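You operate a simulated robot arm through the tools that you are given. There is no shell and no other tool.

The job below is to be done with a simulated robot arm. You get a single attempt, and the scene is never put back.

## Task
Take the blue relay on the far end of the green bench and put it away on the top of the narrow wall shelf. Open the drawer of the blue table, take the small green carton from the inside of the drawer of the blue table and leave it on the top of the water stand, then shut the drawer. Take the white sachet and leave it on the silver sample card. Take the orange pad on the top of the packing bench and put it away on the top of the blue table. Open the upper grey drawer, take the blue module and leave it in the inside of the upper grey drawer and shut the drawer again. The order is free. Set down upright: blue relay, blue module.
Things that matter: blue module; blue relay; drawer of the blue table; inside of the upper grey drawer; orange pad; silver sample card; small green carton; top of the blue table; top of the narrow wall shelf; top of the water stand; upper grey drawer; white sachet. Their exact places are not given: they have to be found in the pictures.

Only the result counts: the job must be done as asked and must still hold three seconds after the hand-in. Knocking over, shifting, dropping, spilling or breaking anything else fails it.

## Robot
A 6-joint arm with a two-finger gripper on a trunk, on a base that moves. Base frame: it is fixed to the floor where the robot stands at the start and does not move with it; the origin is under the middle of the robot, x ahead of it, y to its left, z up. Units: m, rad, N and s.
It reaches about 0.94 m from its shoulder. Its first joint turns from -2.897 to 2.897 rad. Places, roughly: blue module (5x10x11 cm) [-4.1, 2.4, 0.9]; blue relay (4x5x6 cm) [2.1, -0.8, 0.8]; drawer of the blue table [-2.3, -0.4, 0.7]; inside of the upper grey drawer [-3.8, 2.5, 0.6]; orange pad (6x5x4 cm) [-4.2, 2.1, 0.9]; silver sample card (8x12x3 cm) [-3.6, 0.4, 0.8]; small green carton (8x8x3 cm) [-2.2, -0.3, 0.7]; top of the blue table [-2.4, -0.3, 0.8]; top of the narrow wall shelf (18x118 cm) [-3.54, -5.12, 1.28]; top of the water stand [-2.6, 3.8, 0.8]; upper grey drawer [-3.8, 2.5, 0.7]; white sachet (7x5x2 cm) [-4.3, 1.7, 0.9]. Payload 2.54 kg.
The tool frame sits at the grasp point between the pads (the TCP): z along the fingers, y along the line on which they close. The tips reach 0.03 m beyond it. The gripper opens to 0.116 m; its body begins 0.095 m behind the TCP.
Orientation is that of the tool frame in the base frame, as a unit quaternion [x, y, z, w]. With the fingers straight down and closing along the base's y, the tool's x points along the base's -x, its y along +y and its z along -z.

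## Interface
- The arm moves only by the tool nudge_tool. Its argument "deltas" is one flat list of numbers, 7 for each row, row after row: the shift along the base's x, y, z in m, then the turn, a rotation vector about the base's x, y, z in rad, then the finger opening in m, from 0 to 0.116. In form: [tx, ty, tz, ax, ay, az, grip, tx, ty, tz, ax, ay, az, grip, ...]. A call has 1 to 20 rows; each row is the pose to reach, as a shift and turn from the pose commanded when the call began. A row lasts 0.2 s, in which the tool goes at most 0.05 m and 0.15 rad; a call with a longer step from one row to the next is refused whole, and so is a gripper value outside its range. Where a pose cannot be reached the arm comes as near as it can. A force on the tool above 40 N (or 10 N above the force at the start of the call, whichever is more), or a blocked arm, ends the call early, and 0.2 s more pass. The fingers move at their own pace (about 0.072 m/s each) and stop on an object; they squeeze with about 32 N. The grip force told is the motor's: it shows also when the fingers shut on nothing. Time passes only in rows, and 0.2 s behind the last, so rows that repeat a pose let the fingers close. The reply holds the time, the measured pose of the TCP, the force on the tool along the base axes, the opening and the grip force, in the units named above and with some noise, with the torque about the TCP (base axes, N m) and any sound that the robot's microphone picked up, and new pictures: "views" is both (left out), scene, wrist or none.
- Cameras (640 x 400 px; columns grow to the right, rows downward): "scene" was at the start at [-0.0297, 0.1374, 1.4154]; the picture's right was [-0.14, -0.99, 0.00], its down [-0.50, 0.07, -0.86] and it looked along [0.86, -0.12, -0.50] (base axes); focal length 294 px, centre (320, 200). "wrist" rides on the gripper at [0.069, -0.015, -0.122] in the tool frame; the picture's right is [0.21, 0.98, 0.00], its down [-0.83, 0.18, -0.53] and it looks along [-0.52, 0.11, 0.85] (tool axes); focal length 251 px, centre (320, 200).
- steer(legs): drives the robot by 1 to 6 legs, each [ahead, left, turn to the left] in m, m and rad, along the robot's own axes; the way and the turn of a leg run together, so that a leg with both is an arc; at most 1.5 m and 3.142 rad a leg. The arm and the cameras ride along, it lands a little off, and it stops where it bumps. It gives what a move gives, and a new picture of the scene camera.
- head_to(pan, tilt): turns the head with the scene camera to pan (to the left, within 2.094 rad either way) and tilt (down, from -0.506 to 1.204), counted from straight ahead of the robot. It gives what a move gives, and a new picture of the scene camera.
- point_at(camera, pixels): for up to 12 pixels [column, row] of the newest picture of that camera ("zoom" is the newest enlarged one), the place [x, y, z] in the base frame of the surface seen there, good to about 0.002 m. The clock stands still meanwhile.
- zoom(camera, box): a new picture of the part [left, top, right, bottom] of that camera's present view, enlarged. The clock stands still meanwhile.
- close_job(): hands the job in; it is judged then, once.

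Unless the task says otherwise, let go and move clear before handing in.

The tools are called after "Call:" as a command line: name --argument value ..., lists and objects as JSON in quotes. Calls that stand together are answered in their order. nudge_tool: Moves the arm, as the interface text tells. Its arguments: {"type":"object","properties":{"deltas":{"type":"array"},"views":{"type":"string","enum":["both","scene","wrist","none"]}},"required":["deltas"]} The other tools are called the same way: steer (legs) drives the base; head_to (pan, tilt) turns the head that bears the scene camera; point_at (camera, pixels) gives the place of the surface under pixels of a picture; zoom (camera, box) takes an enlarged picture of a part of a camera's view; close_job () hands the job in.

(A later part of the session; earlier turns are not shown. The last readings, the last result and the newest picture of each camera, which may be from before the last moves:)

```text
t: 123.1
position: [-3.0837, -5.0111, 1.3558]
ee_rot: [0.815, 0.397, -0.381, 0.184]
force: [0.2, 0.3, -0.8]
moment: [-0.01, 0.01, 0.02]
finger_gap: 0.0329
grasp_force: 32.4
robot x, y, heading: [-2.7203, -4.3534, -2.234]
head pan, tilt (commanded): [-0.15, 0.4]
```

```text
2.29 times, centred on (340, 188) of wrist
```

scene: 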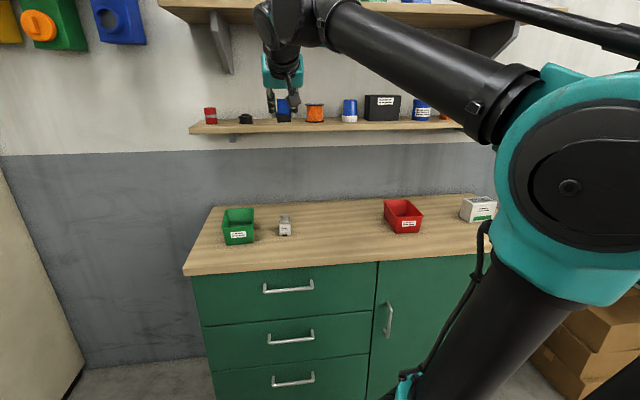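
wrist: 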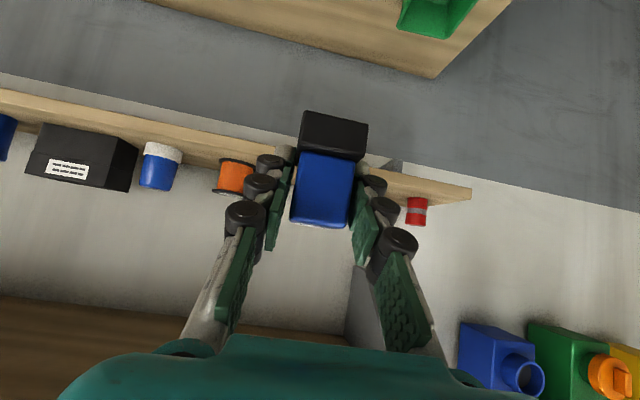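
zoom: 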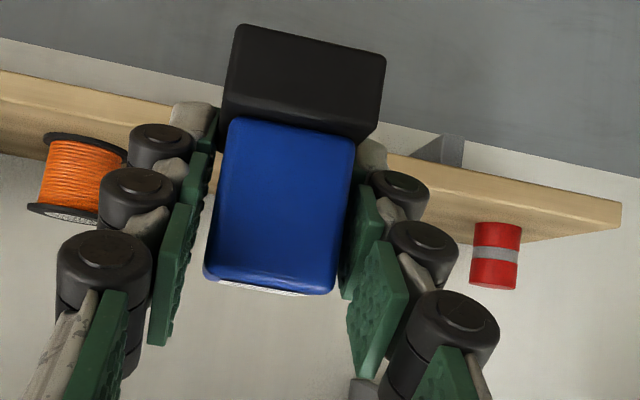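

Shelf top is z=1.271, front edge clear; the slot's middle matches my lateral position. I drive 0.2 m ahead.

Call:
steer --legs '[[0.2, 0.0, 0.0]]'

Call:
zoom --camera "scene" --box '[160, 40, 400, 190]'

```text
t: 124.7
position: [-3.206, -5.1694, 1.3558]
ee_rot: [0.814, 0.398, -0.38, 0.184]
force: [0.4, 0.5, -0.8]
moment: [-0.02, -0.01, 0.02]
finger_gap: 0.0331
grasp_force: 31.5
robot x, y, heading: [-2.8401, -4.5151, -2.228]
head pan, tilt (commanded): [-0.15, 0.4]
```

scene: 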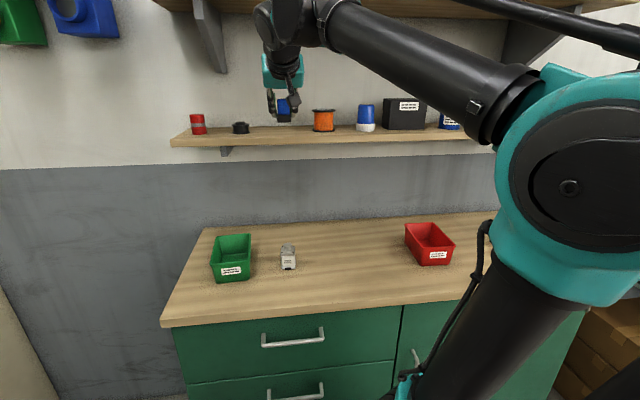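

```text
2.67 times, centred on (280, 115) of scene
```

zoom: 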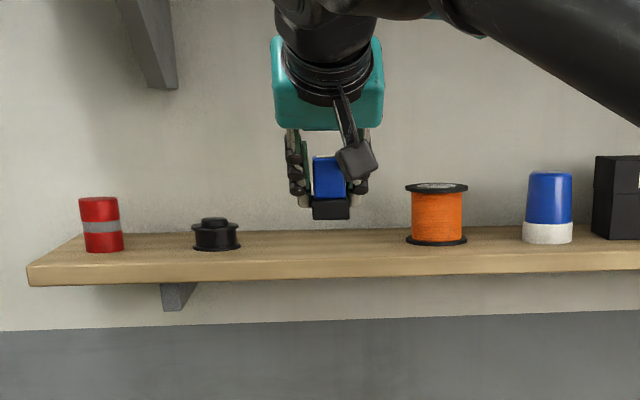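

The relay hangs above the slot, between the black knob (215,235) and the reel (437,215) in the zoom. I move it 0.147 m inwards and lower it close to the shelf.

Call:
nudge_tool --deltas '[-0.0226, -0.029, -0.005, 0, 0, 0, 0, -0.0452, -0.058, -0.01, 0, 0, 0, 0, -0.0678, -0.0869, -0.015, 0, 0, 0, 0, -0.0904, -0.1159, -0.02, 0, 0, 0, 0, -0.0904, -0.1159, -0.035, 0, 0, 0, 0, -0.0904, -0.1159, -0.045, 0, 0, 0, 0]' --views "both"

Call:
zoom --camera "scene" --box '[160, 40, 400, 190]'

```text
t: 126.1
position: [-3.2977, -5.2849, 1.3103]
ee_rot: [0.815, 0.398, -0.38, 0.184]
force: [-0.6, -0.3, -0.9]
moment: [0.01, -0.02, 0.0]
finger_gap: 0.033
grasp_force: 32.0
robot x, y, heading: [-2.8411, -4.5192, -2.232]
head pan, tilt (commanded): [-0.15, 0.4]
```

scene: 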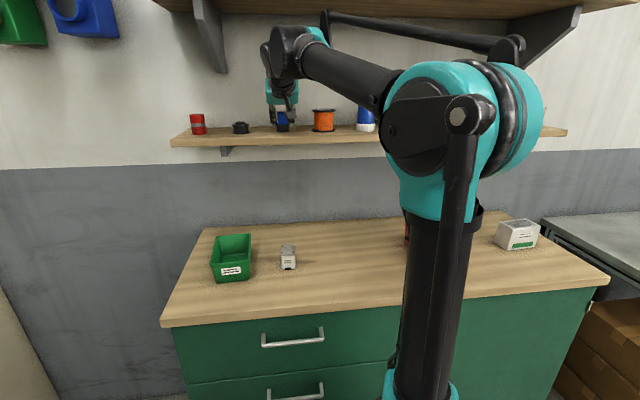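
wrist: 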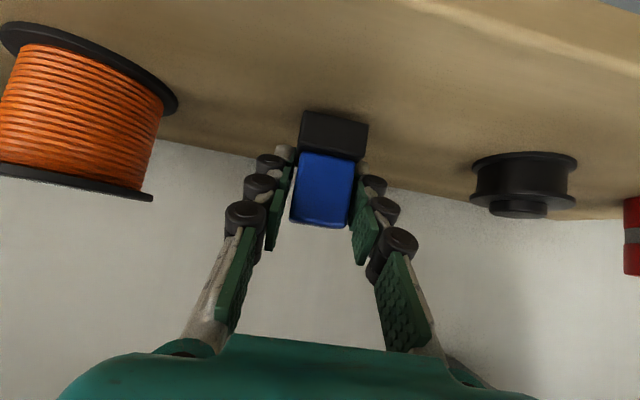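

```text
2.67 times, centred on (280, 115) of scene
```

zoom: 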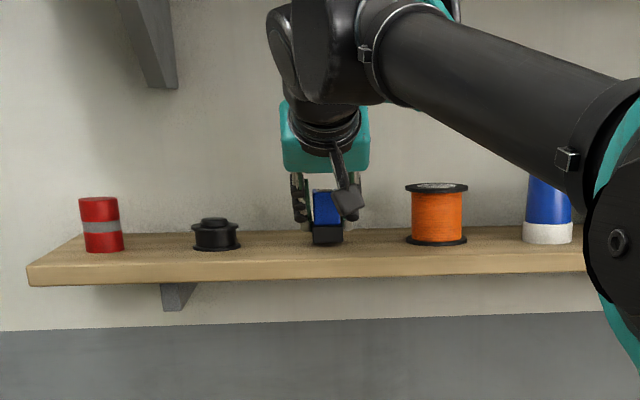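

Nicely centred in the slot, about 5 mm above the shelf. I lower in small steps until contact.

Call:
nudge_tool --deltas '[0, 0, -0.003, 0, 0, 0, 0, 0, 0, -0.0045, 0, 0, 0, 0, 0, 0, -0.0055, 0, 0, 0, 0]' --views "none"

```text
t: 126.9
position: [-3.2972, -5.2852, 1.3039]
ee_rot: [0.814, 0.398, -0.381, 0.184]
force: [0.2, 0.4, -1.1]
moment: [-0.01, 0.02, -0.02]
finger_gap: 0.0328
grasp_force: 32.3
robot x, y, heading: [-2.8415, -4.5193, -2.227]
head pan, tilt (commanded): [-0.15, 0.4]
```

Call:
nudge_tool --deltas '[0, 0, -0.001, 0, 0, 0, 0, 0, 0, -0.0018, 0, 0, 0, 0, 0, 0, -0.0018, 0, 0, 0, 0]' --views "none"

```text
t: 127.7
position: [-3.2972, -5.285, 1.3036]
ee_rot: [0.813, 0.399, -0.381, 0.186]
force: [-1.9, -4.3, 20.4]
moment: [-0.01, -0.03, 0.01]
finger_gap: 0.0332
grasp_force: 31.9
robot x, y, heading: [-2.8394, -4.5153, -2.237]
head pan, tilt (commanded): [-0.15, 0.4]
```

Contact with 20 N: the relay stands on the shelf. I open the fingers gently to 5.5 cm and back out along the finger axis.

Call:
nudge_tool --deltas '[0, 0, 0.0015, 0, 0, 0, 0.033, 0, 0, 0.0015, 0, 0, 0, 0.04, 0, 0, 0.0015, 0, 0, 0, 0.055, 0, 0, 0.0015, 0, 0, 0, 0.055]' --views "both"

```text
t: 128.7
position: [-3.2966, -5.2861, 1.3041]
ee_rot: [0.814, 0.398, -0.38, 0.185]
force: [1.1, -0.3, -0.1]
moment: [0.01, -0.02, 0.0]
finger_gap: 0.055
grasp_force: 0.1
robot x, y, heading: [-2.8417, -4.5167, -2.232]
head pan, tilt (commanded): [-0.15, 0.4]
```

scene: 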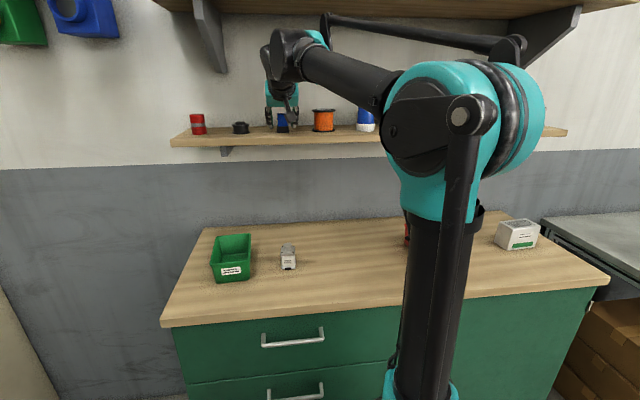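
wrist: 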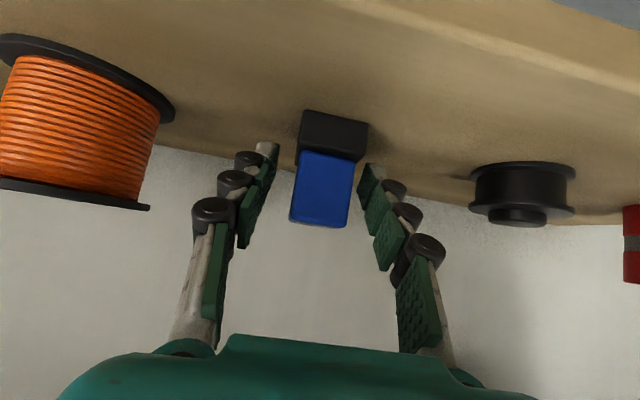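

The relay stands alone between the open fingers. I withdraw along the finger axis.

Call:
nudge_tool --deltas '[0.0141, 0.0181, 0.0193, 0, 0, 0, 0.055, 0.0283, 0.0363, 0.0386, 0, 0, 0, 0.055, 0.047, 0.0604, 0.06, 0, 0, 0, 0.055, 0.07, 0.09, 0.07, 0, 0, 0, 0.06, 0.098, 0.126, 0.07, 0, 0, 0, 0.06, 0.126, 0.162, 0.06, 0, 0, 0, 0.06, 0.154, 0.198, 0.04, 0, 0, 0, 0.06]' --views "both"

Call:
zoom --camera "scene" --box '[160, 40, 400, 190]'

```text
t: 130.3
position: [-3.1434, -5.0874, 1.3434]
ee_rot: [0.814, 0.398, -0.38, 0.185]
force: [0.3, -0.7, 0.0]
moment: [0.03, -0.01, 0.01]
finger_gap: 0.0602
grasp_force: 0.1
robot x, y, heading: [-2.8395, -4.5161, -2.23]
head pan, tilt (commanded): [-0.15, 0.4]
```

scene: 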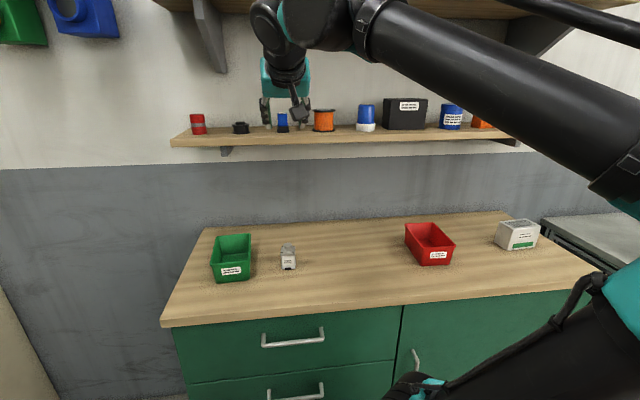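
wrist: 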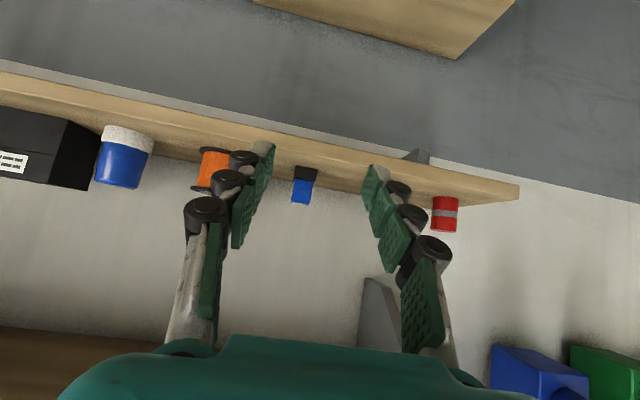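

```text
2.67 times, centred on (280, 115) of scene
```

zoom: 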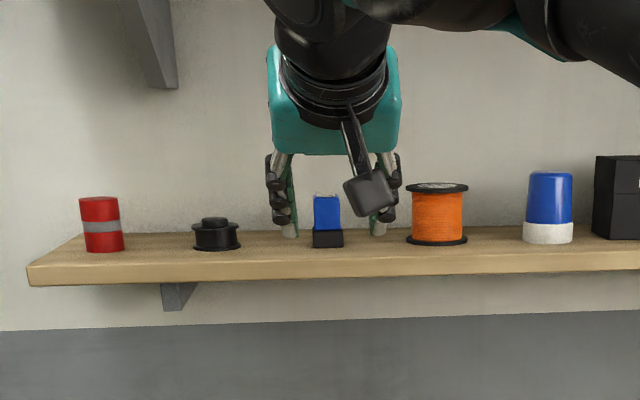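

The blue relay stands upright on the shelf between the knob and the reel. Next is the blue table's drawer: I back away from the cabinet and return the tool to a compact, downward pose.

Call:
steer --legs '[[-0.75, 0.0, -0.005]]'

Call:
nudge_tool --deltas '[0.014, 0.018, -0.02, 0.115, -0.089, 0, 0.08, 0.028, 0.036, -0.04, 0.23, -0.178, 0, 0.09, 0.042, 0.054, -0.06, 0.345, -0.268, 0, 0.09, 0.056, 0.072, -0.08, 0.46, -0.357, 0, 0.09, 0.07, 0.09, -0.1, 0.575, -0.446, 0, 0.09, 0.084, 0.108, -0.12, 0.69, -0.535, 0, 0.09, 0.084, 0.108, -0.15, 0.69, -0.535, 0, 0.09]' --views "scene"

```text
t: 134.4
position: [-2.6885, -4.4999, 1.3433]
ee_rot: [0.816, 0.395, -0.381, 0.183]
force: [-0.1, -0.1, -0.4]
moment: [0.01, 0.01, 0.0]
finger_gap: 0.06
grasp_force: 0.1
robot x, y, heading: [-2.3836, -3.9338, -2.238]
head pan, tilt (commanded): [-0.15, 0.4]
```

scene: 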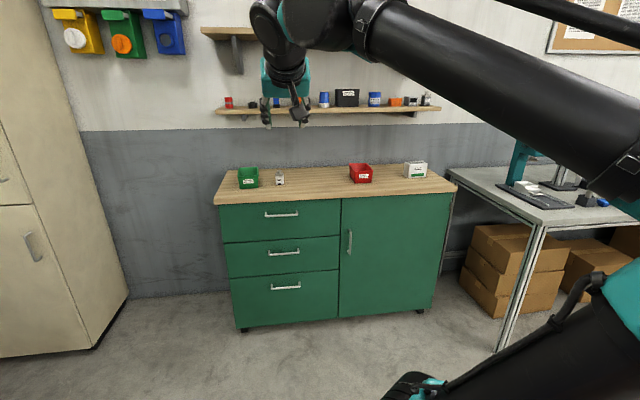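

```text
t: 136.0
position: [-2.6041, -4.391, 1.1947]
ee_rot: [0.899, 0.439, -0.001, -0.005]
force: [0.4, -0.2, 0.2]
moment: [-0.01, 0.0, -0.04]
finger_gap: 0.0898
grasp_force: 0.1
robot x, y, heading: [-2.3848, -3.9339, -2.239]
head pan, tilt (commanded): [-0.15, 0.4]
```

scene: 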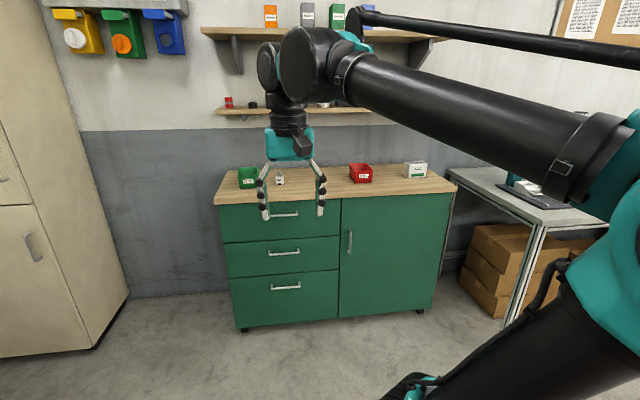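

I sidestep right to the aisle line and reverse along it towards the blue table.

Call:
steer --legs '[[0.0, -1.466, 0.0], [-1.45, 0.0, 0.0]]'

Call:
head_to --pan -1.9 --tilt 0.5

```text
t: 150.1
position: [-2.8676, -2.3322, 1.1947]
ee_rot: [0.891, 0.453, -0.002, -0.004]
force: [0.1, 0.0, 0.5]
moment: [0.01, 0.0, 0.0]
finger_gap: 0.0899
grasp_force: 0.1
robot x, y, heading: [-2.6613, -1.8644, -2.207]
head pan, tilt (commanded): [-0.15, 0.4]
```

scene: 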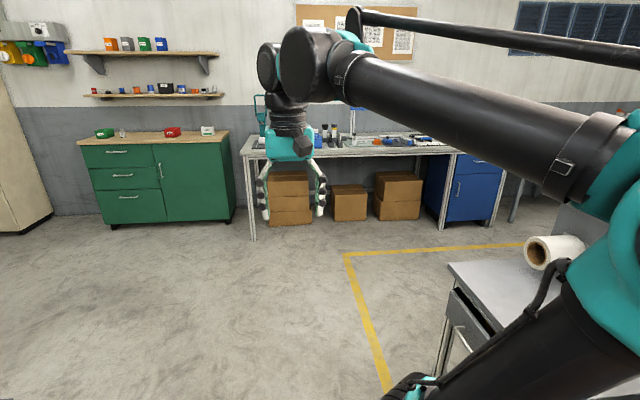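

```text
t: 151.9
position: [-2.8672, -2.3303, 1.1943]
ee_rot: [0.891, 0.453, -0.002, -0.004]
force: [-0.5, -0.4, 0.8]
moment: [-0.02, 0.04, 0.02]
finger_gap: 0.0902
grasp_force: 0.1
robot x, y, heading: [-2.6618, -1.8632, -2.206]
head pan, tilt (commanded): [-1.901, 0.499]
```

scene: 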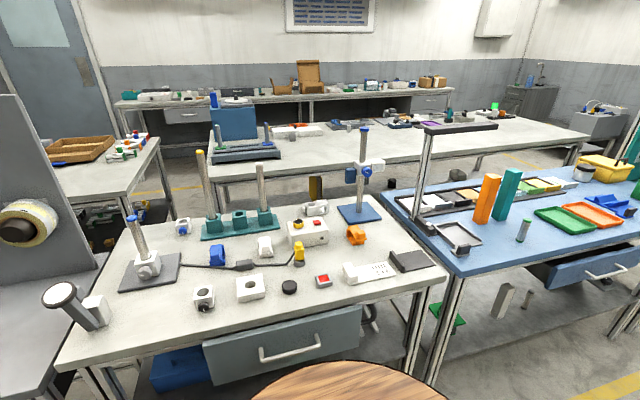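

I'm passing a white table close on my right; the blue table's drawer handle is at (605,272). I measure clearances and the drawer.

Call:
point_at --camera "scene" --pixels '[[290, 350], [440, 285], [400, 300], [448, 268], [605, 272], [560, 285], [600, 255], [625, 262], [590, 200], [520, 240], [640, 300], [495, 300]]'

Call:
zoom --camera "scene" --box '[380, 110, 640, 310]'

```text
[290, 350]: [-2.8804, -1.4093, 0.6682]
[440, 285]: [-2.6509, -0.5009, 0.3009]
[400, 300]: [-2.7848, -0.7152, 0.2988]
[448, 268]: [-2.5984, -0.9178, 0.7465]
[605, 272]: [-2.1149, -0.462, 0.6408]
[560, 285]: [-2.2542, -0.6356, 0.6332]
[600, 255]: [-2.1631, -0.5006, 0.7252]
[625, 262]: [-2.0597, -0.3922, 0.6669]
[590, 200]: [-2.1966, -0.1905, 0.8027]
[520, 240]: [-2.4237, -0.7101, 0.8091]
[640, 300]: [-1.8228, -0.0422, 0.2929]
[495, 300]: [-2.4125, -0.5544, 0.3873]
```

```text
2.00 times, centred on (510, 210) of scene
```

zoom: 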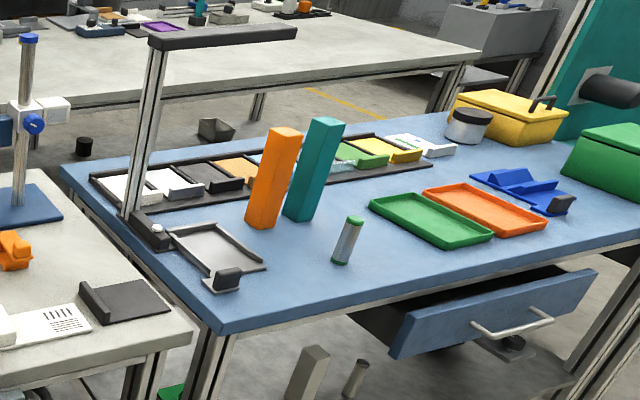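

The blue drawer's front is near u≈-1.375 in my room axes with its handle about (-2.11,-0.46,0.64). I reverse on, sidestep away from the tables and turn to face the drawer.

Call:
steer --legs '[[-0.7, 0.0, -0.032], [-0.8, 0.28, 0.0], [0.0, 0.0, -1.571]]'

Call:
head_to --pan 0.0 --tilt 0.6

```text
t: 163.6
position: [-1.9772, -0.6365, 1.1945]
ee_rot: [0.946, -0.324, 0.001, -0.004]
force: [-0.5, -0.3, 0.2]
moment: [0.01, 0.02, 0.04]
finger_gap: 0.09
grasp_force: 0.1
robot x, y, heading: [-1.5141, -0.8594, 2.477]
head pan, tilt (commanded): [-1.901, 0.499]
```

scene: 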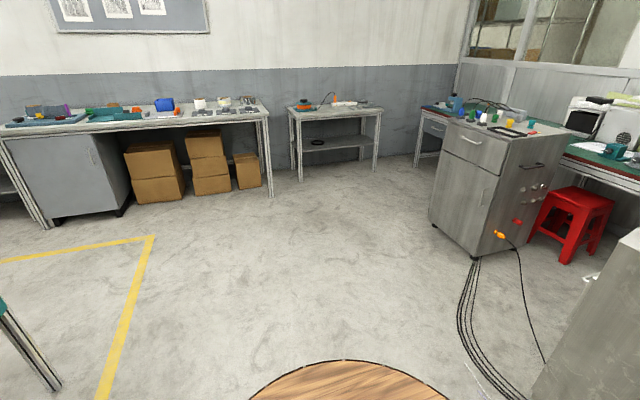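

```text
t: 165.5
position: [-1.9784, -0.6372, 1.194]
ee_rot: [0.946, -0.324, 0.0, -0.004]
force: [0.9, -0.2, 0.1]
moment: [-0.03, 0.04, -0.02]
finger_gap: 0.0898
grasp_force: 0.1
robot x, y, heading: [-1.5183, -0.8582, 2.478]
head pan, tilt (commanded): [0.0, 0.6]
```

scene: 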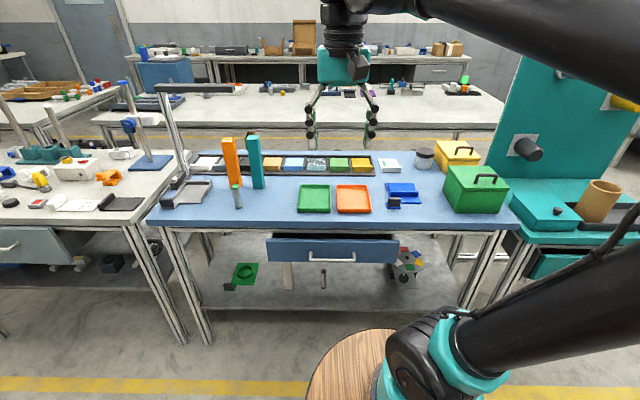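

Now I face the blue table squarely: drawer front at (333,250), handle at (335,260). I zoom and measure them.

Call:
zoom --camera "scene" --box '[230, 190, 450, 328]'

Call:
point_at --camera "scene" --pixels '[[335, 261], [315, 257], [355, 260], [280, 252], [385, 252], [333, 240], [335, 228], [200, 220], [480, 225], [300, 255], [333, 250], [330, 215]]'

```text
2.90 times, centred on (340, 259) of scene
```

zoom: 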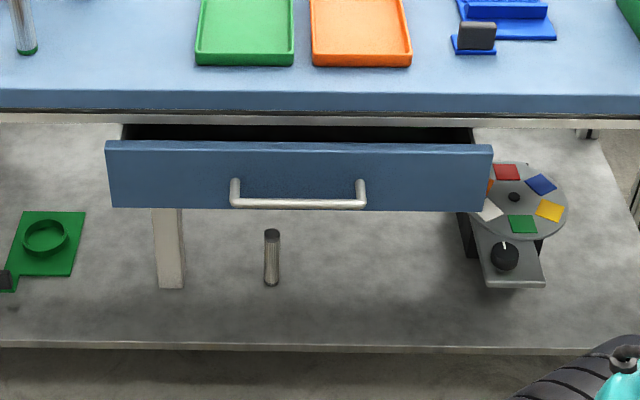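

```text
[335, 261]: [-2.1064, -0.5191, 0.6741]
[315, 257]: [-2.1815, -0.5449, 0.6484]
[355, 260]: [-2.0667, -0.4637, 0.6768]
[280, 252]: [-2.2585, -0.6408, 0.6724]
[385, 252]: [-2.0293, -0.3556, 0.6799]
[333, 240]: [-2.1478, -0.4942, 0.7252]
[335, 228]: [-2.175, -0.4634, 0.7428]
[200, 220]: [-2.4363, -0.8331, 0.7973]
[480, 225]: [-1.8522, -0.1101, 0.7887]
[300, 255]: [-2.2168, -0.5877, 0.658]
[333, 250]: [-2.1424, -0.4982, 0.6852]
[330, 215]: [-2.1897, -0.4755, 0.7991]
```

The drawer panel sticks out a little and its handle bar lies about 4 cm in front of it at z≈0.67, with free access from above. I back up 0.25 m so the arm has room to pull, and look again.

Call:
steer --legs '[[-0.25, 0.0, 0.0]]'

Call:
head_to --pan 0.0 --tilt 0.55

Call:
zoom --camera "scene" --box '[240, 180, 440, 305]'

```text
t: 167.3
position: [-1.7814, -0.7907, 1.1945]
ee_rot: [0.946, -0.325, 0.001, -0.003]
force: [0.5, 0.0, -0.1]
moment: [-0.02, -0.02, -0.04]
finger_gap: 0.0899
grasp_force: 0.1
robot x, y, heading: [-1.3227, -1.0109, 2.475]
head pan, tilt (commanded): [0.0, 0.6]
```

scene: 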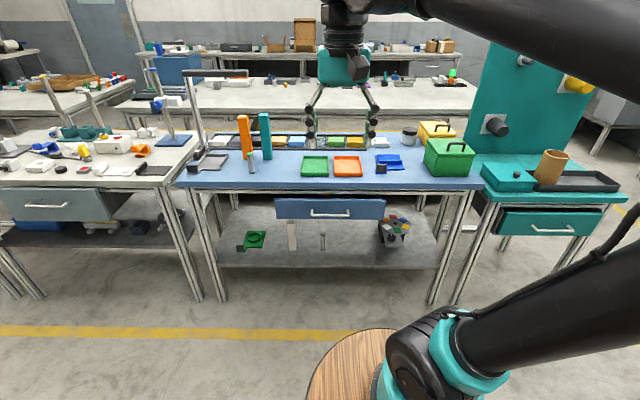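

```text
t: 167.9
position: [-1.7796, -0.7904, 1.1944]
ee_rot: [0.946, -0.325, 0.001, -0.004]
force: [-0.3, -0.4, 0.4]
moment: [-0.01, 0.0, 0.04]
finger_gap: 0.0899
grasp_force: 0.1
robot x, y, heading: [-1.3209, -1.0148, 2.48]
head pan, tilt (commanded): [0.0, 0.55]
```

scene: 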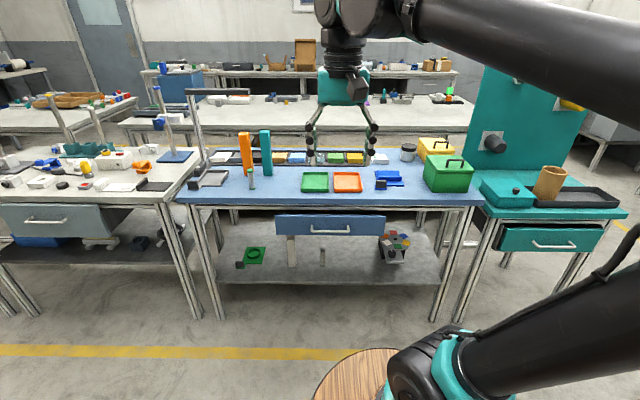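

```text
3.20 times, centred on (340, 242) of scene
```

zoom: 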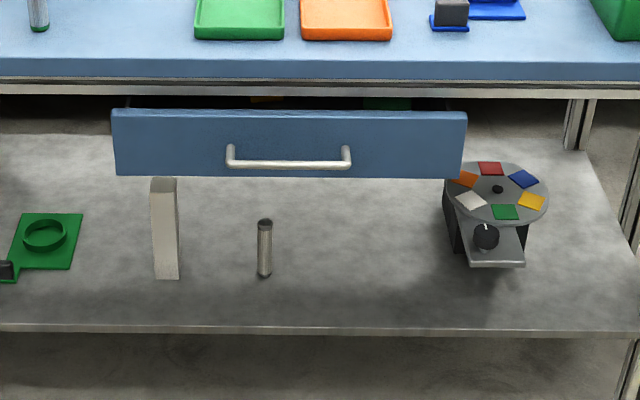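

Through the slit above the drawer front I glimpse something green at zoom (385,103). I measure the handle bar and panel exactly.

Call:
point_at --camera "zoom" --pixels '[[245, 162], [290, 164], [335, 164], [231, 150], [347, 151], [200, 150], [400, 150], [290, 150], [150, 112], [430, 115], [385, 103], [290, 68]]'

Call:
zoom --camera "scene" --box '[300, 200, 364, 240]'

Call:
point_at --camera "zoom" --pixels '[[200, 294], [320, 300], [450, 300], [320, 290], [320, 308], [110, 265], [500, 268], [320, 270]]'

```text
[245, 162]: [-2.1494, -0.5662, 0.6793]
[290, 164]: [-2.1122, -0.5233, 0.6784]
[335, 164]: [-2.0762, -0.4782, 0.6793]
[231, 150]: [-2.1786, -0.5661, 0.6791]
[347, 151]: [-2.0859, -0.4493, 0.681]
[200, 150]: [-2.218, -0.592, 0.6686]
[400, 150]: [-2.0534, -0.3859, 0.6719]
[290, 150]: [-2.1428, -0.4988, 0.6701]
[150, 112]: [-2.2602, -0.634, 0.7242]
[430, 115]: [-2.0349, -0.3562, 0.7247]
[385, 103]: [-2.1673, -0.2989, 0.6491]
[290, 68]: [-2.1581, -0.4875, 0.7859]
```

```text
10.00 times, centred on (332, 220) of scene
```

zoom: 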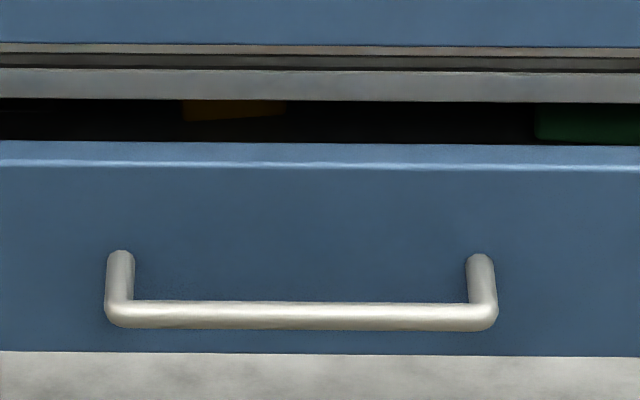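

```text
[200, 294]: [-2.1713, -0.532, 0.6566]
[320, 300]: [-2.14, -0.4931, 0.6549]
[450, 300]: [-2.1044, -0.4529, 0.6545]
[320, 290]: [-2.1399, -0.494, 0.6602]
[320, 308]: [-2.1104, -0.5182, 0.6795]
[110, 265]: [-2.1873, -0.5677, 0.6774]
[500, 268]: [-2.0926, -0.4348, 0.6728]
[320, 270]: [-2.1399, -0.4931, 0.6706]
```

The bar's centre is about (-2.114,-0.518,0.676), 3.5 cm in front of the panel, bar ~1.1 cm thick. I yaw the gripper by 90° so that the fingers close across the bar, then check the reach.

Call:
nudge_tool --deltas '[0, 0, 0, 0, 0, 0.1428, 0.06, 0, 0, 0, 0, 0, 0.2856, 0.05, 0, 0, 0, 0, 0, 0.4284, 0.04, 0, 0, 0, 0, 0, 0.5712, 0.03, 0, 0, 0, 0, 0, 0.714, 0.02, 0, 0, 0, 0, 0, 0.8568, 0.02, 0, 0, 0, 0, 0, 0.9996, 0.02, 0, 0, 0, 0, 0, 1.1424, 0.02, 0, 0, 0, 0, 0, 1.2852, 0.02, 0, 0, 0, 0, 0, 1.428, 0.02, 0, 0, 0, 0, 0, 1.5708, 0.02, 0, 0, 0, 0, 0, 1.5708, 0.02]' --views "both"

```text
t: 170.5
position: [-1.7796, -0.7901, 1.1925]
ee_rot: [0.898, 0.44, -0.002, -0.004]
force: [0.3, 0.2, -0.1]
moment: [0.02, 0.01, 0.0]
finger_gap: 0.0202
grasp_force: 0.0
robot x, y, heading: [-1.321, -1.0098, 2.476]
head pan, tilt (commanded): [0.0, 0.55]
```

scene: 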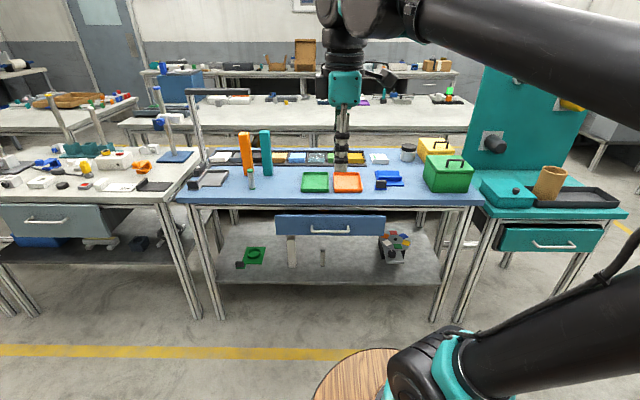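
wrist: 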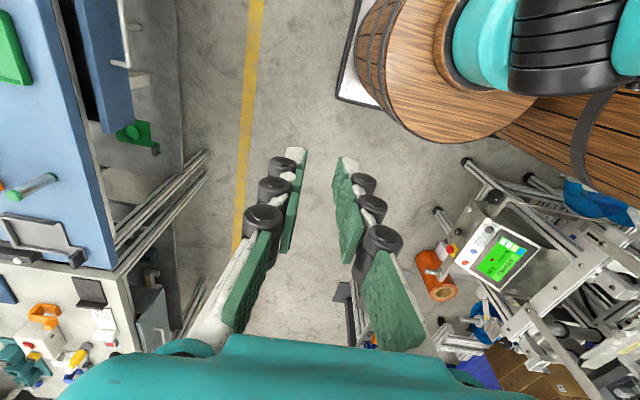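

The wrist rotation worked; table side is on the left of the wrist picture. I move to above the handle bar at z≈0.80.

Call:
nudge_tool --deltas '[-0.0279, 0.0227, -0.0327, 0, 0, 0, 0.02, -0.0558, 0.0454, -0.0654, 0, 0, 0, 0.02, -0.0837, 0.0681, -0.0981, 0, 0, 0, 0.02, -0.1116, 0.0908, -0.1308, 0, 0, 0, 0.02, -0.1395, 0.1135, -0.1635, 0, 0, 0, 0.02, -0.1674, 0.1362, -0.1962, 0, 0, 0, 0.02, -0.1953, 0.1589, -0.2289, 0, 0, 0, 0.02, -0.2232, 0.1816, -0.2616, 0, 0, 0, 0.02, -0.2511, 0.2043, -0.2943, 0, 0, 0, 0.02, -0.279, 0.227, -0.327, 0, 0, 0, 0.02, -0.3069, 0.2497, -0.3597, 0, 0, 0, 0.02, -0.3348, 0.2724, -0.392, 0, 0, 0, 0.02]' --views "both"

```text
t: 173.1
position: [-2.1152, -0.5173, 0.8025]
ee_rot: [0.898, 0.44, -0.002, -0.004]
force: [-0.2, -0.5, 0.6]
moment: [0.0, -0.01, 0.02]
finger_gap: 0.0201
grasp_force: 0.1
robot x, y, heading: [-1.321, -1.0139, 2.479]
head pan, tilt (commanded): [0.0, 0.55]
```

scene: 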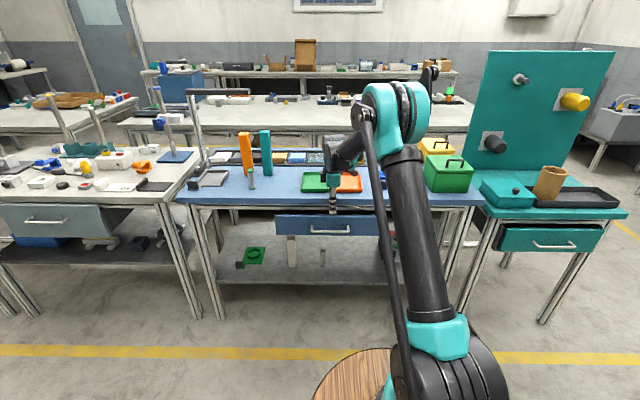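
wrist: 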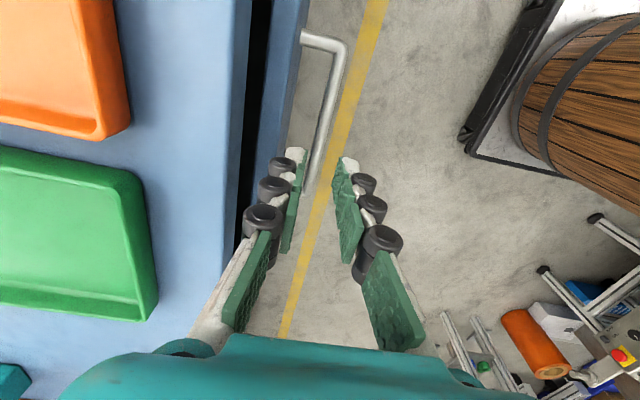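

The bar runs from (340,55) to (315,185) in the wrist view, seemingly slightly right of the tool axis. I measure it and zoom.

Call:
point_at --camera "wrist" --pixels '[[327, 127], [333, 95], [320, 160], [300, 60], [280, 60], [300, 90], [290, 120], [310, 40]]'

Call:
zoom --camera "wrist" --box '[240, 80, 400, 180]'

```text
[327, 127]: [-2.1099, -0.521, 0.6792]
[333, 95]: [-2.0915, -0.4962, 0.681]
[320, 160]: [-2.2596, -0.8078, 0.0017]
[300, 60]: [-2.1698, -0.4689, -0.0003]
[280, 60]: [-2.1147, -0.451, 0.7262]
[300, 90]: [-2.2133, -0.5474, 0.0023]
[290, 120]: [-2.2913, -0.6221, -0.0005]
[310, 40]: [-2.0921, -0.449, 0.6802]
```

```text
4.00 times, centred on (320, 130) of wrist
```

zoom: 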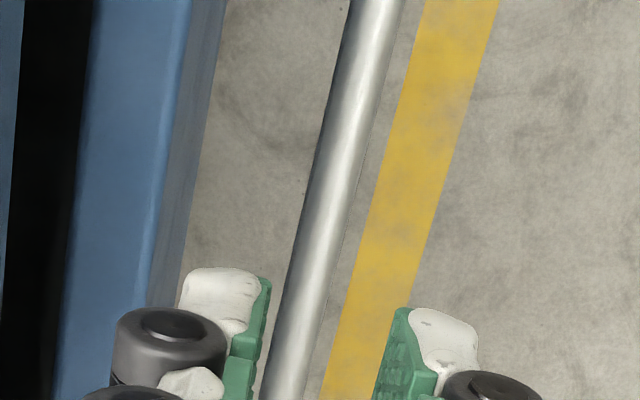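

The bar centre is about 3 mm nearer to me than the tool axis. I shift 3 mm and descend partway, then check the gap.

Call:
nudge_tool --deltas '[0.0024, -0.0018, 0, 0, 0, 0, 0.02, 0.0024, -0.0018, -0.03, 0, 0, 0, 0.02, 0.0024, -0.0018, -0.06, 0, 0, 0, 0.02, 0.0024, -0.0018, -0.075, 0, 0, 0, 0.02]' --views "wrist"

Call:
zoom --camera "wrist" --box '[240, 80, 400, 180]'

```text
t: 174.1
position: [-2.1118, -0.5199, 0.7274]
ee_rot: [0.899, 0.439, -0.001, -0.004]
force: [0.0, 0.4, 0.5]
moment: [-0.01, 0.02, 0.03]
finger_gap: 0.0202
grasp_force: 0.0
robot x, y, heading: [-1.318, -1.0126, 2.472]
head pan, tilt (commanded): [0.0, 0.55]
```

wrist: 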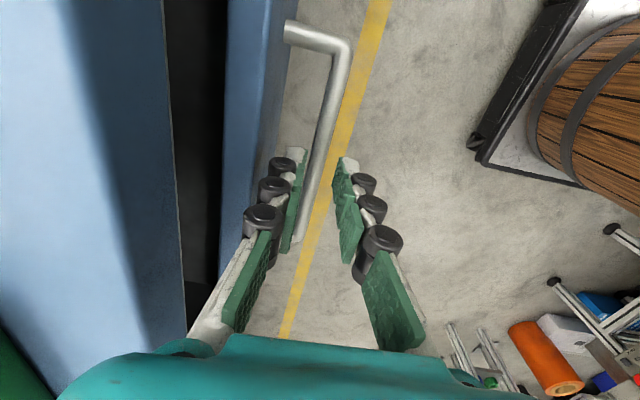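

```text
4.00 times, centred on (320, 130) of wrist
```

zoom: 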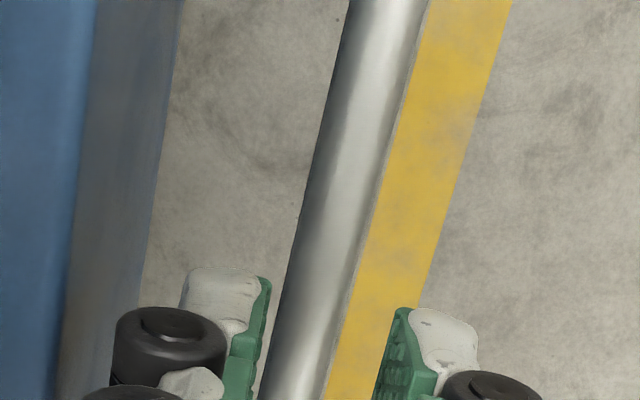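

The bar is now centred between the fingers and the panel-side finger clears the panel by several millimetres. I descend to z≈0.694 and close on the bar.

Call:
nudge_tool --deltas '[0, 0, -0.012, 0, 0, 0, 0.02, 0, 0, -0.024, 0, 0, 0, 0.02, 0, 0, -0.034, 0, 0, 0, 0.02, 0, 0, -0.034, 0, 0, 0, 0.02]' --views "wrist"

```text
t: 175.1
position: [-2.1121, -0.5204, 0.6933]
ee_rot: [0.899, 0.439, -0.002, -0.004]
force: [0.5, 0.5, 0.6]
moment: [0.0, -0.02, -0.01]
finger_gap: 0.0203
grasp_force: 0.0
robot x, y, heading: [-1.3211, -1.0107, 2.476]
head pan, tilt (commanded): [0.0, 0.55]
```

wrist: 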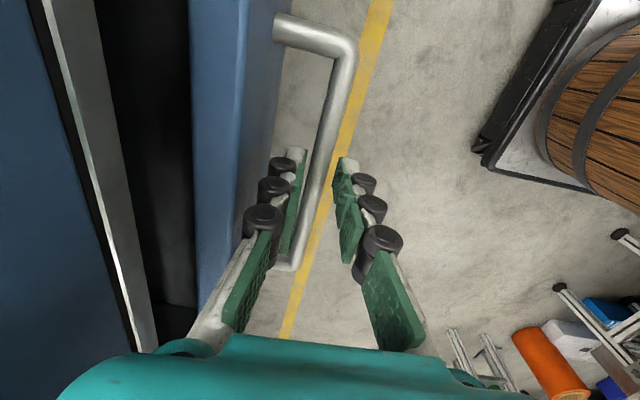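

The bar lies between the pads. I close the fingers on it.

Call:
nudge_tool --deltas '[0, 0, 0, 0, 0, 0, 0.01, 0, 0, 0, 0, 0, 0, 0.0, 0, 0, 0, 0, 0, 0, 0.0]' --views "none"

```text
t: 175.9
position: [-2.1129, -0.5193, 0.6937]
ee_rot: [0.899, 0.439, -0.002, -0.004]
force: [-2.1, 0.7, -3.9]
moment: [-0.04, 0.08, -0.77]
finger_gap: 0.0111
grasp_force: 38.1
robot x, y, heading: [-1.3205, -1.0129, 2.477]
head pan, tilt (commanded): [0.0, 0.55]
```

Bar gripped (gap 0.011, 38 N). I pull the drawer straight out, first 5 cm, watching the force.

Call:
nudge_tool --deltas '[0.0117, -0.0094, 0, 0, 0, 0, 0, 0.0234, -0.0188, 0, 0, 0, 0, 0, 0.0389, -0.0314, 0, 0, 0, 0, 0]' --views "scene"

```text
t: 176.7
position: [-2.0744, -0.5522, 0.6921]
ee_rot: [0.899, 0.438, -0.001, -0.004]
force: [0.4, -0.8, -0.8]
moment: [-0.11, 0.03, -0.74]
finger_gap: 0.0108
grasp_force: 38.2
robot x, y, heading: [-1.3211, -1.0114, 2.477]
head pan, tilt (commanded): [0.0, 0.55]
```

scene: 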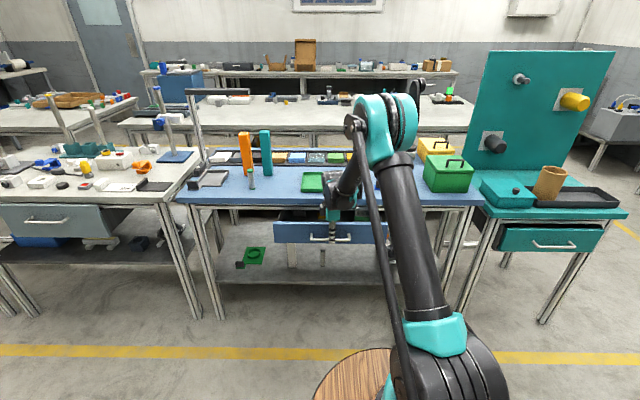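

The drawer follows easily. I pull about 22 cm more.

Call:
nudge_tool --deltas '[0.0233, -0.0188, 0, 0, 0, 0, 0, 0.0467, -0.0377, 0, 0, 0, 0, 0, 0.07, -0.0565, 0, 0, 0, 0, 0, 0.0934, -0.0754, 0, 0, 0, 0, 0, 0.1167, -0.0942, 0, 0, 0, 0, 0, 0.14, -0.113, 0, 0, 0, 0, 0, 0.1634, -0.1319, 0, 0, 0, 0, 0]' --views "both"

```text
t: 178.3
position: [-1.9112, -0.6834, 0.6925]
ee_rot: [0.898, 0.439, -0.002, -0.003]
force: [-1.1, -3.3, -3.6]
moment: [-0.09, 0.01, -0.74]
finger_gap: 0.0108
grasp_force: 38.2
robot x, y, heading: [-1.3202, -1.0105, 2.48]
head pan, tilt (commanded): [0.0, 0.55]
```

scene: 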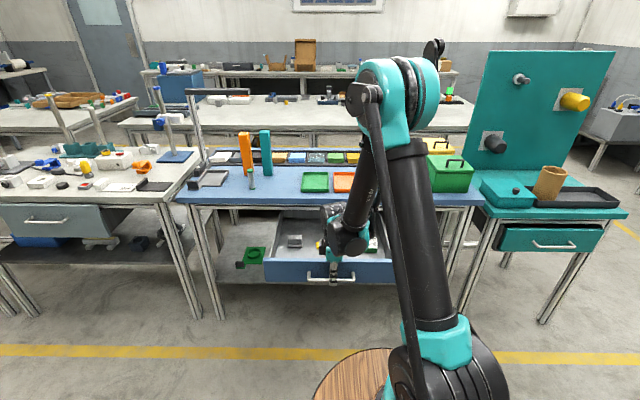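
wrist: 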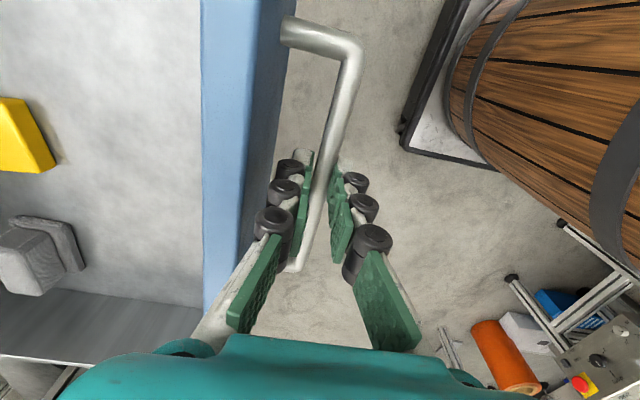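

The drawer is open about 25 cm with no stop yet. I pull 3 cm more for clearance, then release the handle and rise.

Call:
nudge_tool --deltas '[0.0117, -0.0094, 0, 0, 0, 0, 0, 0.0233, -0.0188, 0, 0, 0, 0, 0, 0.0233, -0.0188, 0, 0, 0, 0, 0.0, 0.0233, -0.0188, 0, 0, 0, 0, 0.02, 0.0233, -0.0188, 0, 0, 0, 0, 0.02, 0.0233, -0.0188, 0.03, 0, 0, 0, 0.02, 0.0233, -0.0188, 0.07, 0, 0, 0, 0.02, 0.0233, -0.0188, 0.11, 0, 0, 0, 0.03, 0.0233, -0.0188, 0.15, 0, 0, 0, 0.05, 0.0233, -0.0188, 0.19, 0, 0, 0, 0.07, 0.0233, -0.0188, 0.23, 0, 0, 0, 0.1, 0.0233, -0.0188, 0.27, 0, 0, 0, 0.11]' --views "both"

```text
t: 180.9
position: [-1.8876, -0.7034, 0.9641]
ee_rot: [0.898, 0.44, -0.002, -0.004]
force: [0.5, -0.6, 0.7]
moment: [0.01, 0.0, 0.0]
finger_gap: 0.1101
grasp_force: 0.0
robot x, y, heading: [-1.3199, -1.0141, 2.478]
head pan, tilt (commanded): [0.0, 0.55]
```

scene: 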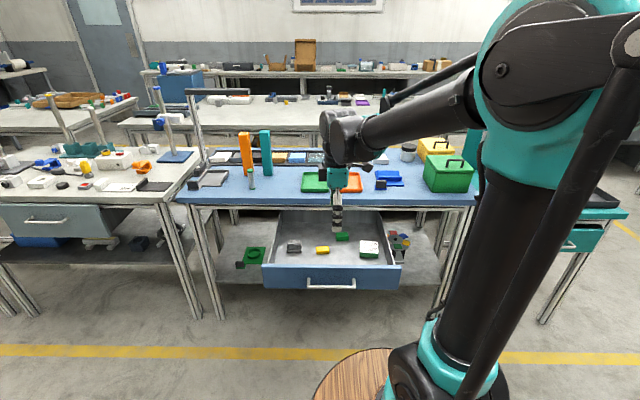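
wrist: 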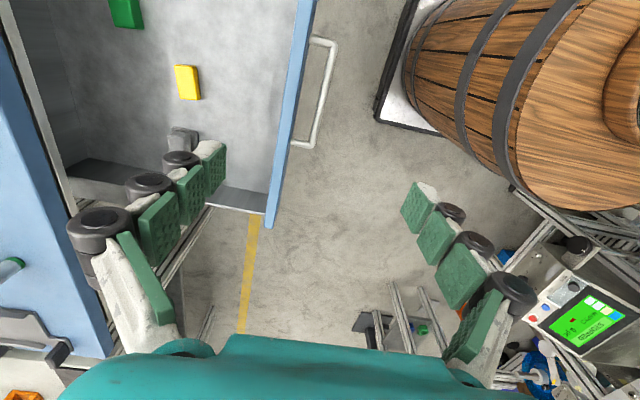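

The open drawer holds several things: grey (293,247), yellow (323,250), green (343,237), white-green (369,248). I zoom to tell which is the small green carton.

Call:
zoom --camera "scene" --box '[262, 205, 406, 295]'

Call:
point_at --camera "zoom" --pixels '[[355, 135], [340, 148], [480, 180], [480, 210], [270, 200], [135, 190], [480, 195], [400, 220], [445, 165], [520, 165], [520, 215], [445, 215]]'

```text
4.44 times, centred on (334, 250) of scene
```

zoom: 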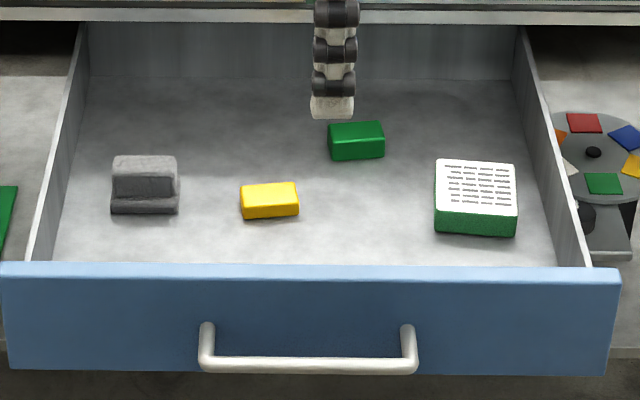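

```text
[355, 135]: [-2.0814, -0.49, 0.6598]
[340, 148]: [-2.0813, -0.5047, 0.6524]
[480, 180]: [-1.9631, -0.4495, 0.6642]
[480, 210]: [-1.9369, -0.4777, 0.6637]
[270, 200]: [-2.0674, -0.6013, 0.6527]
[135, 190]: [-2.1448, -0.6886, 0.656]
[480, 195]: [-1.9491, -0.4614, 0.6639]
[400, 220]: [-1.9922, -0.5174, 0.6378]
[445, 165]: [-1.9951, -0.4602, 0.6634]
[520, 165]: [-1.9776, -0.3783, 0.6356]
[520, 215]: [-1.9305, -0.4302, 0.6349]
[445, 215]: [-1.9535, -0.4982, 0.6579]
```

The white-labelled green box at zoom (477,195), about 3 cm tall, fits 8x8x3 cm and the given place; the plain green block is smaller. I move the wrist camera over it for a precise look.

Call:
nudge_tool --deltas '[-0.002, 0.0433, -0.008, 0, 0, 0, 0.11, -0.004, 0.0866, -0.016, 0, 0, 0, 0.11, -0.006, 0.13, -0.024, 0, 0, 0, 0.11, -0.008, 0.1733, -0.032, 0, 0, 0, 0.11, -0.01, 0.2166, -0.04, 0, 0, 0, 0.11, -0.012, 0.26, -0.048, 0, 0, 0, 0.11, -0.0143, 0.3032, -0.06, 0, 0, 0, 0.11]' --views "both"

```text
t: 182.5
position: [-1.9012, -0.3995, 0.9042]
ee_rot: [0.899, 0.439, -0.002, -0.003]
force: [0.2, -0.5, -0.3]
moment: [0.05, 0.04, 0.02]
finger_gap: 0.11
grasp_force: 0.0
robot x, y, heading: [-1.3248, -1.0087, 2.476]
head pan, tilt (commanded): [0.0, 0.55]
```

scene: 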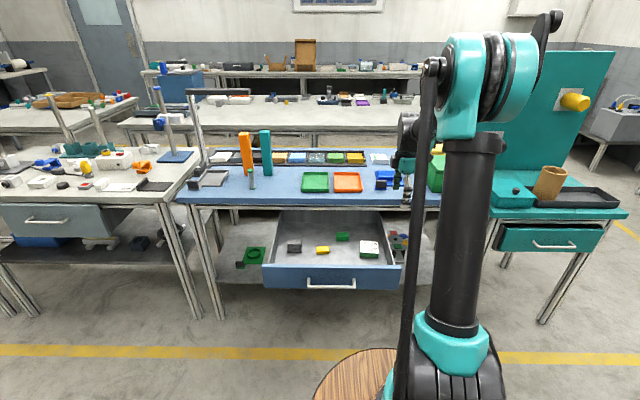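
wrist: 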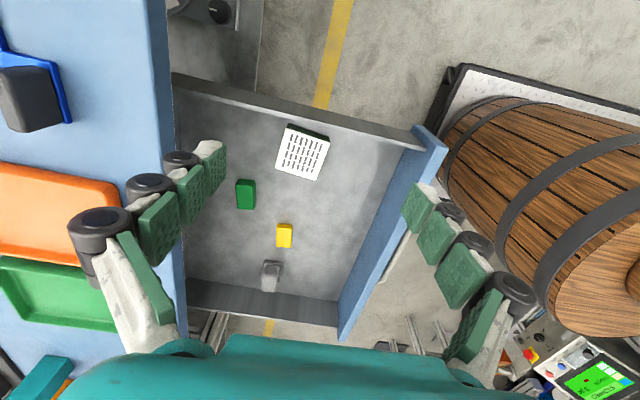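

The wrist view shows the labelled box at (302,153) near the drawer's right wall. I measure its corners.

Call:
zoom --camera "wrist" --box '[222, 100, 382, 200]'

Call:
point_at --camera "zoom" --pixels '[[270, 108], [420, 160], [372, 310], [228, 285], [320, 210], [440, 130], [300, 80], [200, 60], [440, 220], [90, 370], [120, 330], [250, 200]]'

```text
4.00 times, centred on (302, 150) of wrist
```

zoom: 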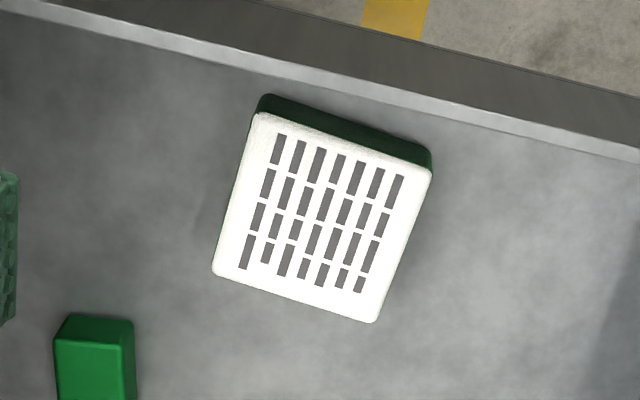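

```text
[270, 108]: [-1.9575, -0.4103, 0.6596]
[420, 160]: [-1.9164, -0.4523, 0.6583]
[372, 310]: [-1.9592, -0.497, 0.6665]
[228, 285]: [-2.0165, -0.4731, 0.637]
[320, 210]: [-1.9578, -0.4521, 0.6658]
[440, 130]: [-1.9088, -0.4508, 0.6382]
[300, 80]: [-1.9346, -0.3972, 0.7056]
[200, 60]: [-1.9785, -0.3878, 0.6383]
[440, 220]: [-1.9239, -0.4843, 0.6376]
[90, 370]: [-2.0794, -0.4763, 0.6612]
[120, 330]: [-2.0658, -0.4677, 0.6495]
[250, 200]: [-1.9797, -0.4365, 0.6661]
```

The box top is about 6.2 cm square, slightly rotated relative to the tool. I measure points on its face to get the exact angle.

Call:
point_at --camera "zoom" --pixels '[[275, 125], [415, 172], [225, 265], [365, 310], [345, 150], [295, 290], [245, 190], [395, 240]]'

```text
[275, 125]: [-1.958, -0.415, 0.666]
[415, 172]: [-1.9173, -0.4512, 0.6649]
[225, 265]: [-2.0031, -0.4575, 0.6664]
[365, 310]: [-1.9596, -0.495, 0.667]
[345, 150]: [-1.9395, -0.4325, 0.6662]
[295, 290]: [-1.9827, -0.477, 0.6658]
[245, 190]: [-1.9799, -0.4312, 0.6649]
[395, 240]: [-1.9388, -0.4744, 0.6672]
```

The box centre is (-1.9595,-0.4545), top z 0.666, drawer floor 0.637, and it needs a -0.09 rad tool yaw. I move over it and descend partway.

Call:
nudge_tool --deltas '[-0.0292, -0.0275, 0, 0, 0, -0.047, 0.1, -0.0583, -0.055, 0, 0, 0, -0.093, 0.1, -0.0583, -0.055, -0.045, 0, 0, -0.093, 0.1, -0.0583, -0.055, -0.09, 0, 0, -0.093, 0.1, -0.0583, -0.055, -0.135, 0, 0, -0.093, 0.1, -0.0583, -0.055, -0.17, 0, 0, -0.093, 0.1, -0.0583, -0.055, -0.17, 0, 0, -0.093, 0.1]' --views "both"

```text
t: 184.1
position: [-1.9598, -0.4543, 0.7335]
ee_rot: [0.918, 0.397, -0.001, -0.004]
force: [0.4, -0.6, 0.4]
moment: [0.06, 0.04, 0.01]
finger_gap: 0.0998
grasp_force: 0.0
robot x, y, heading: [-1.3198, -1.0098, 2.477]
head pan, tilt (commanded): [0.0, 0.55]
```

scene: 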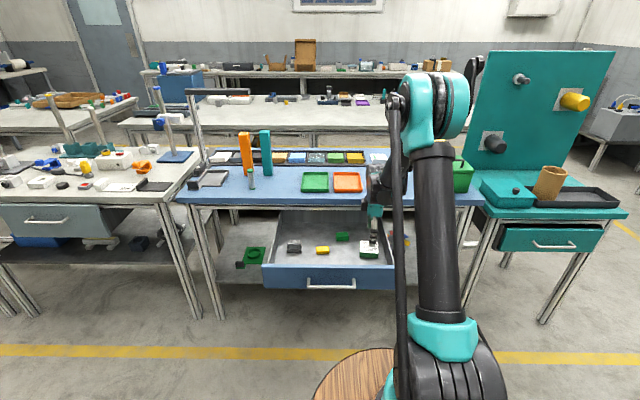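
wrist: 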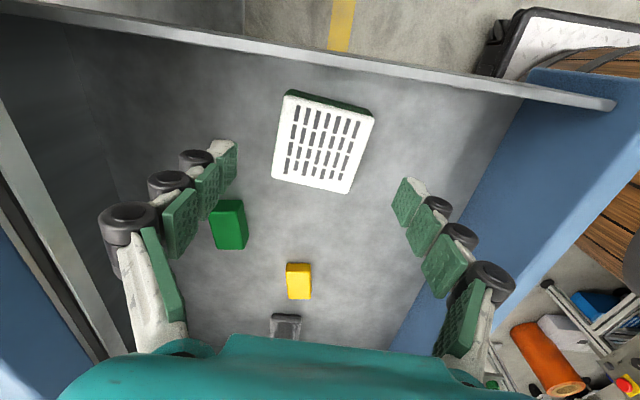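

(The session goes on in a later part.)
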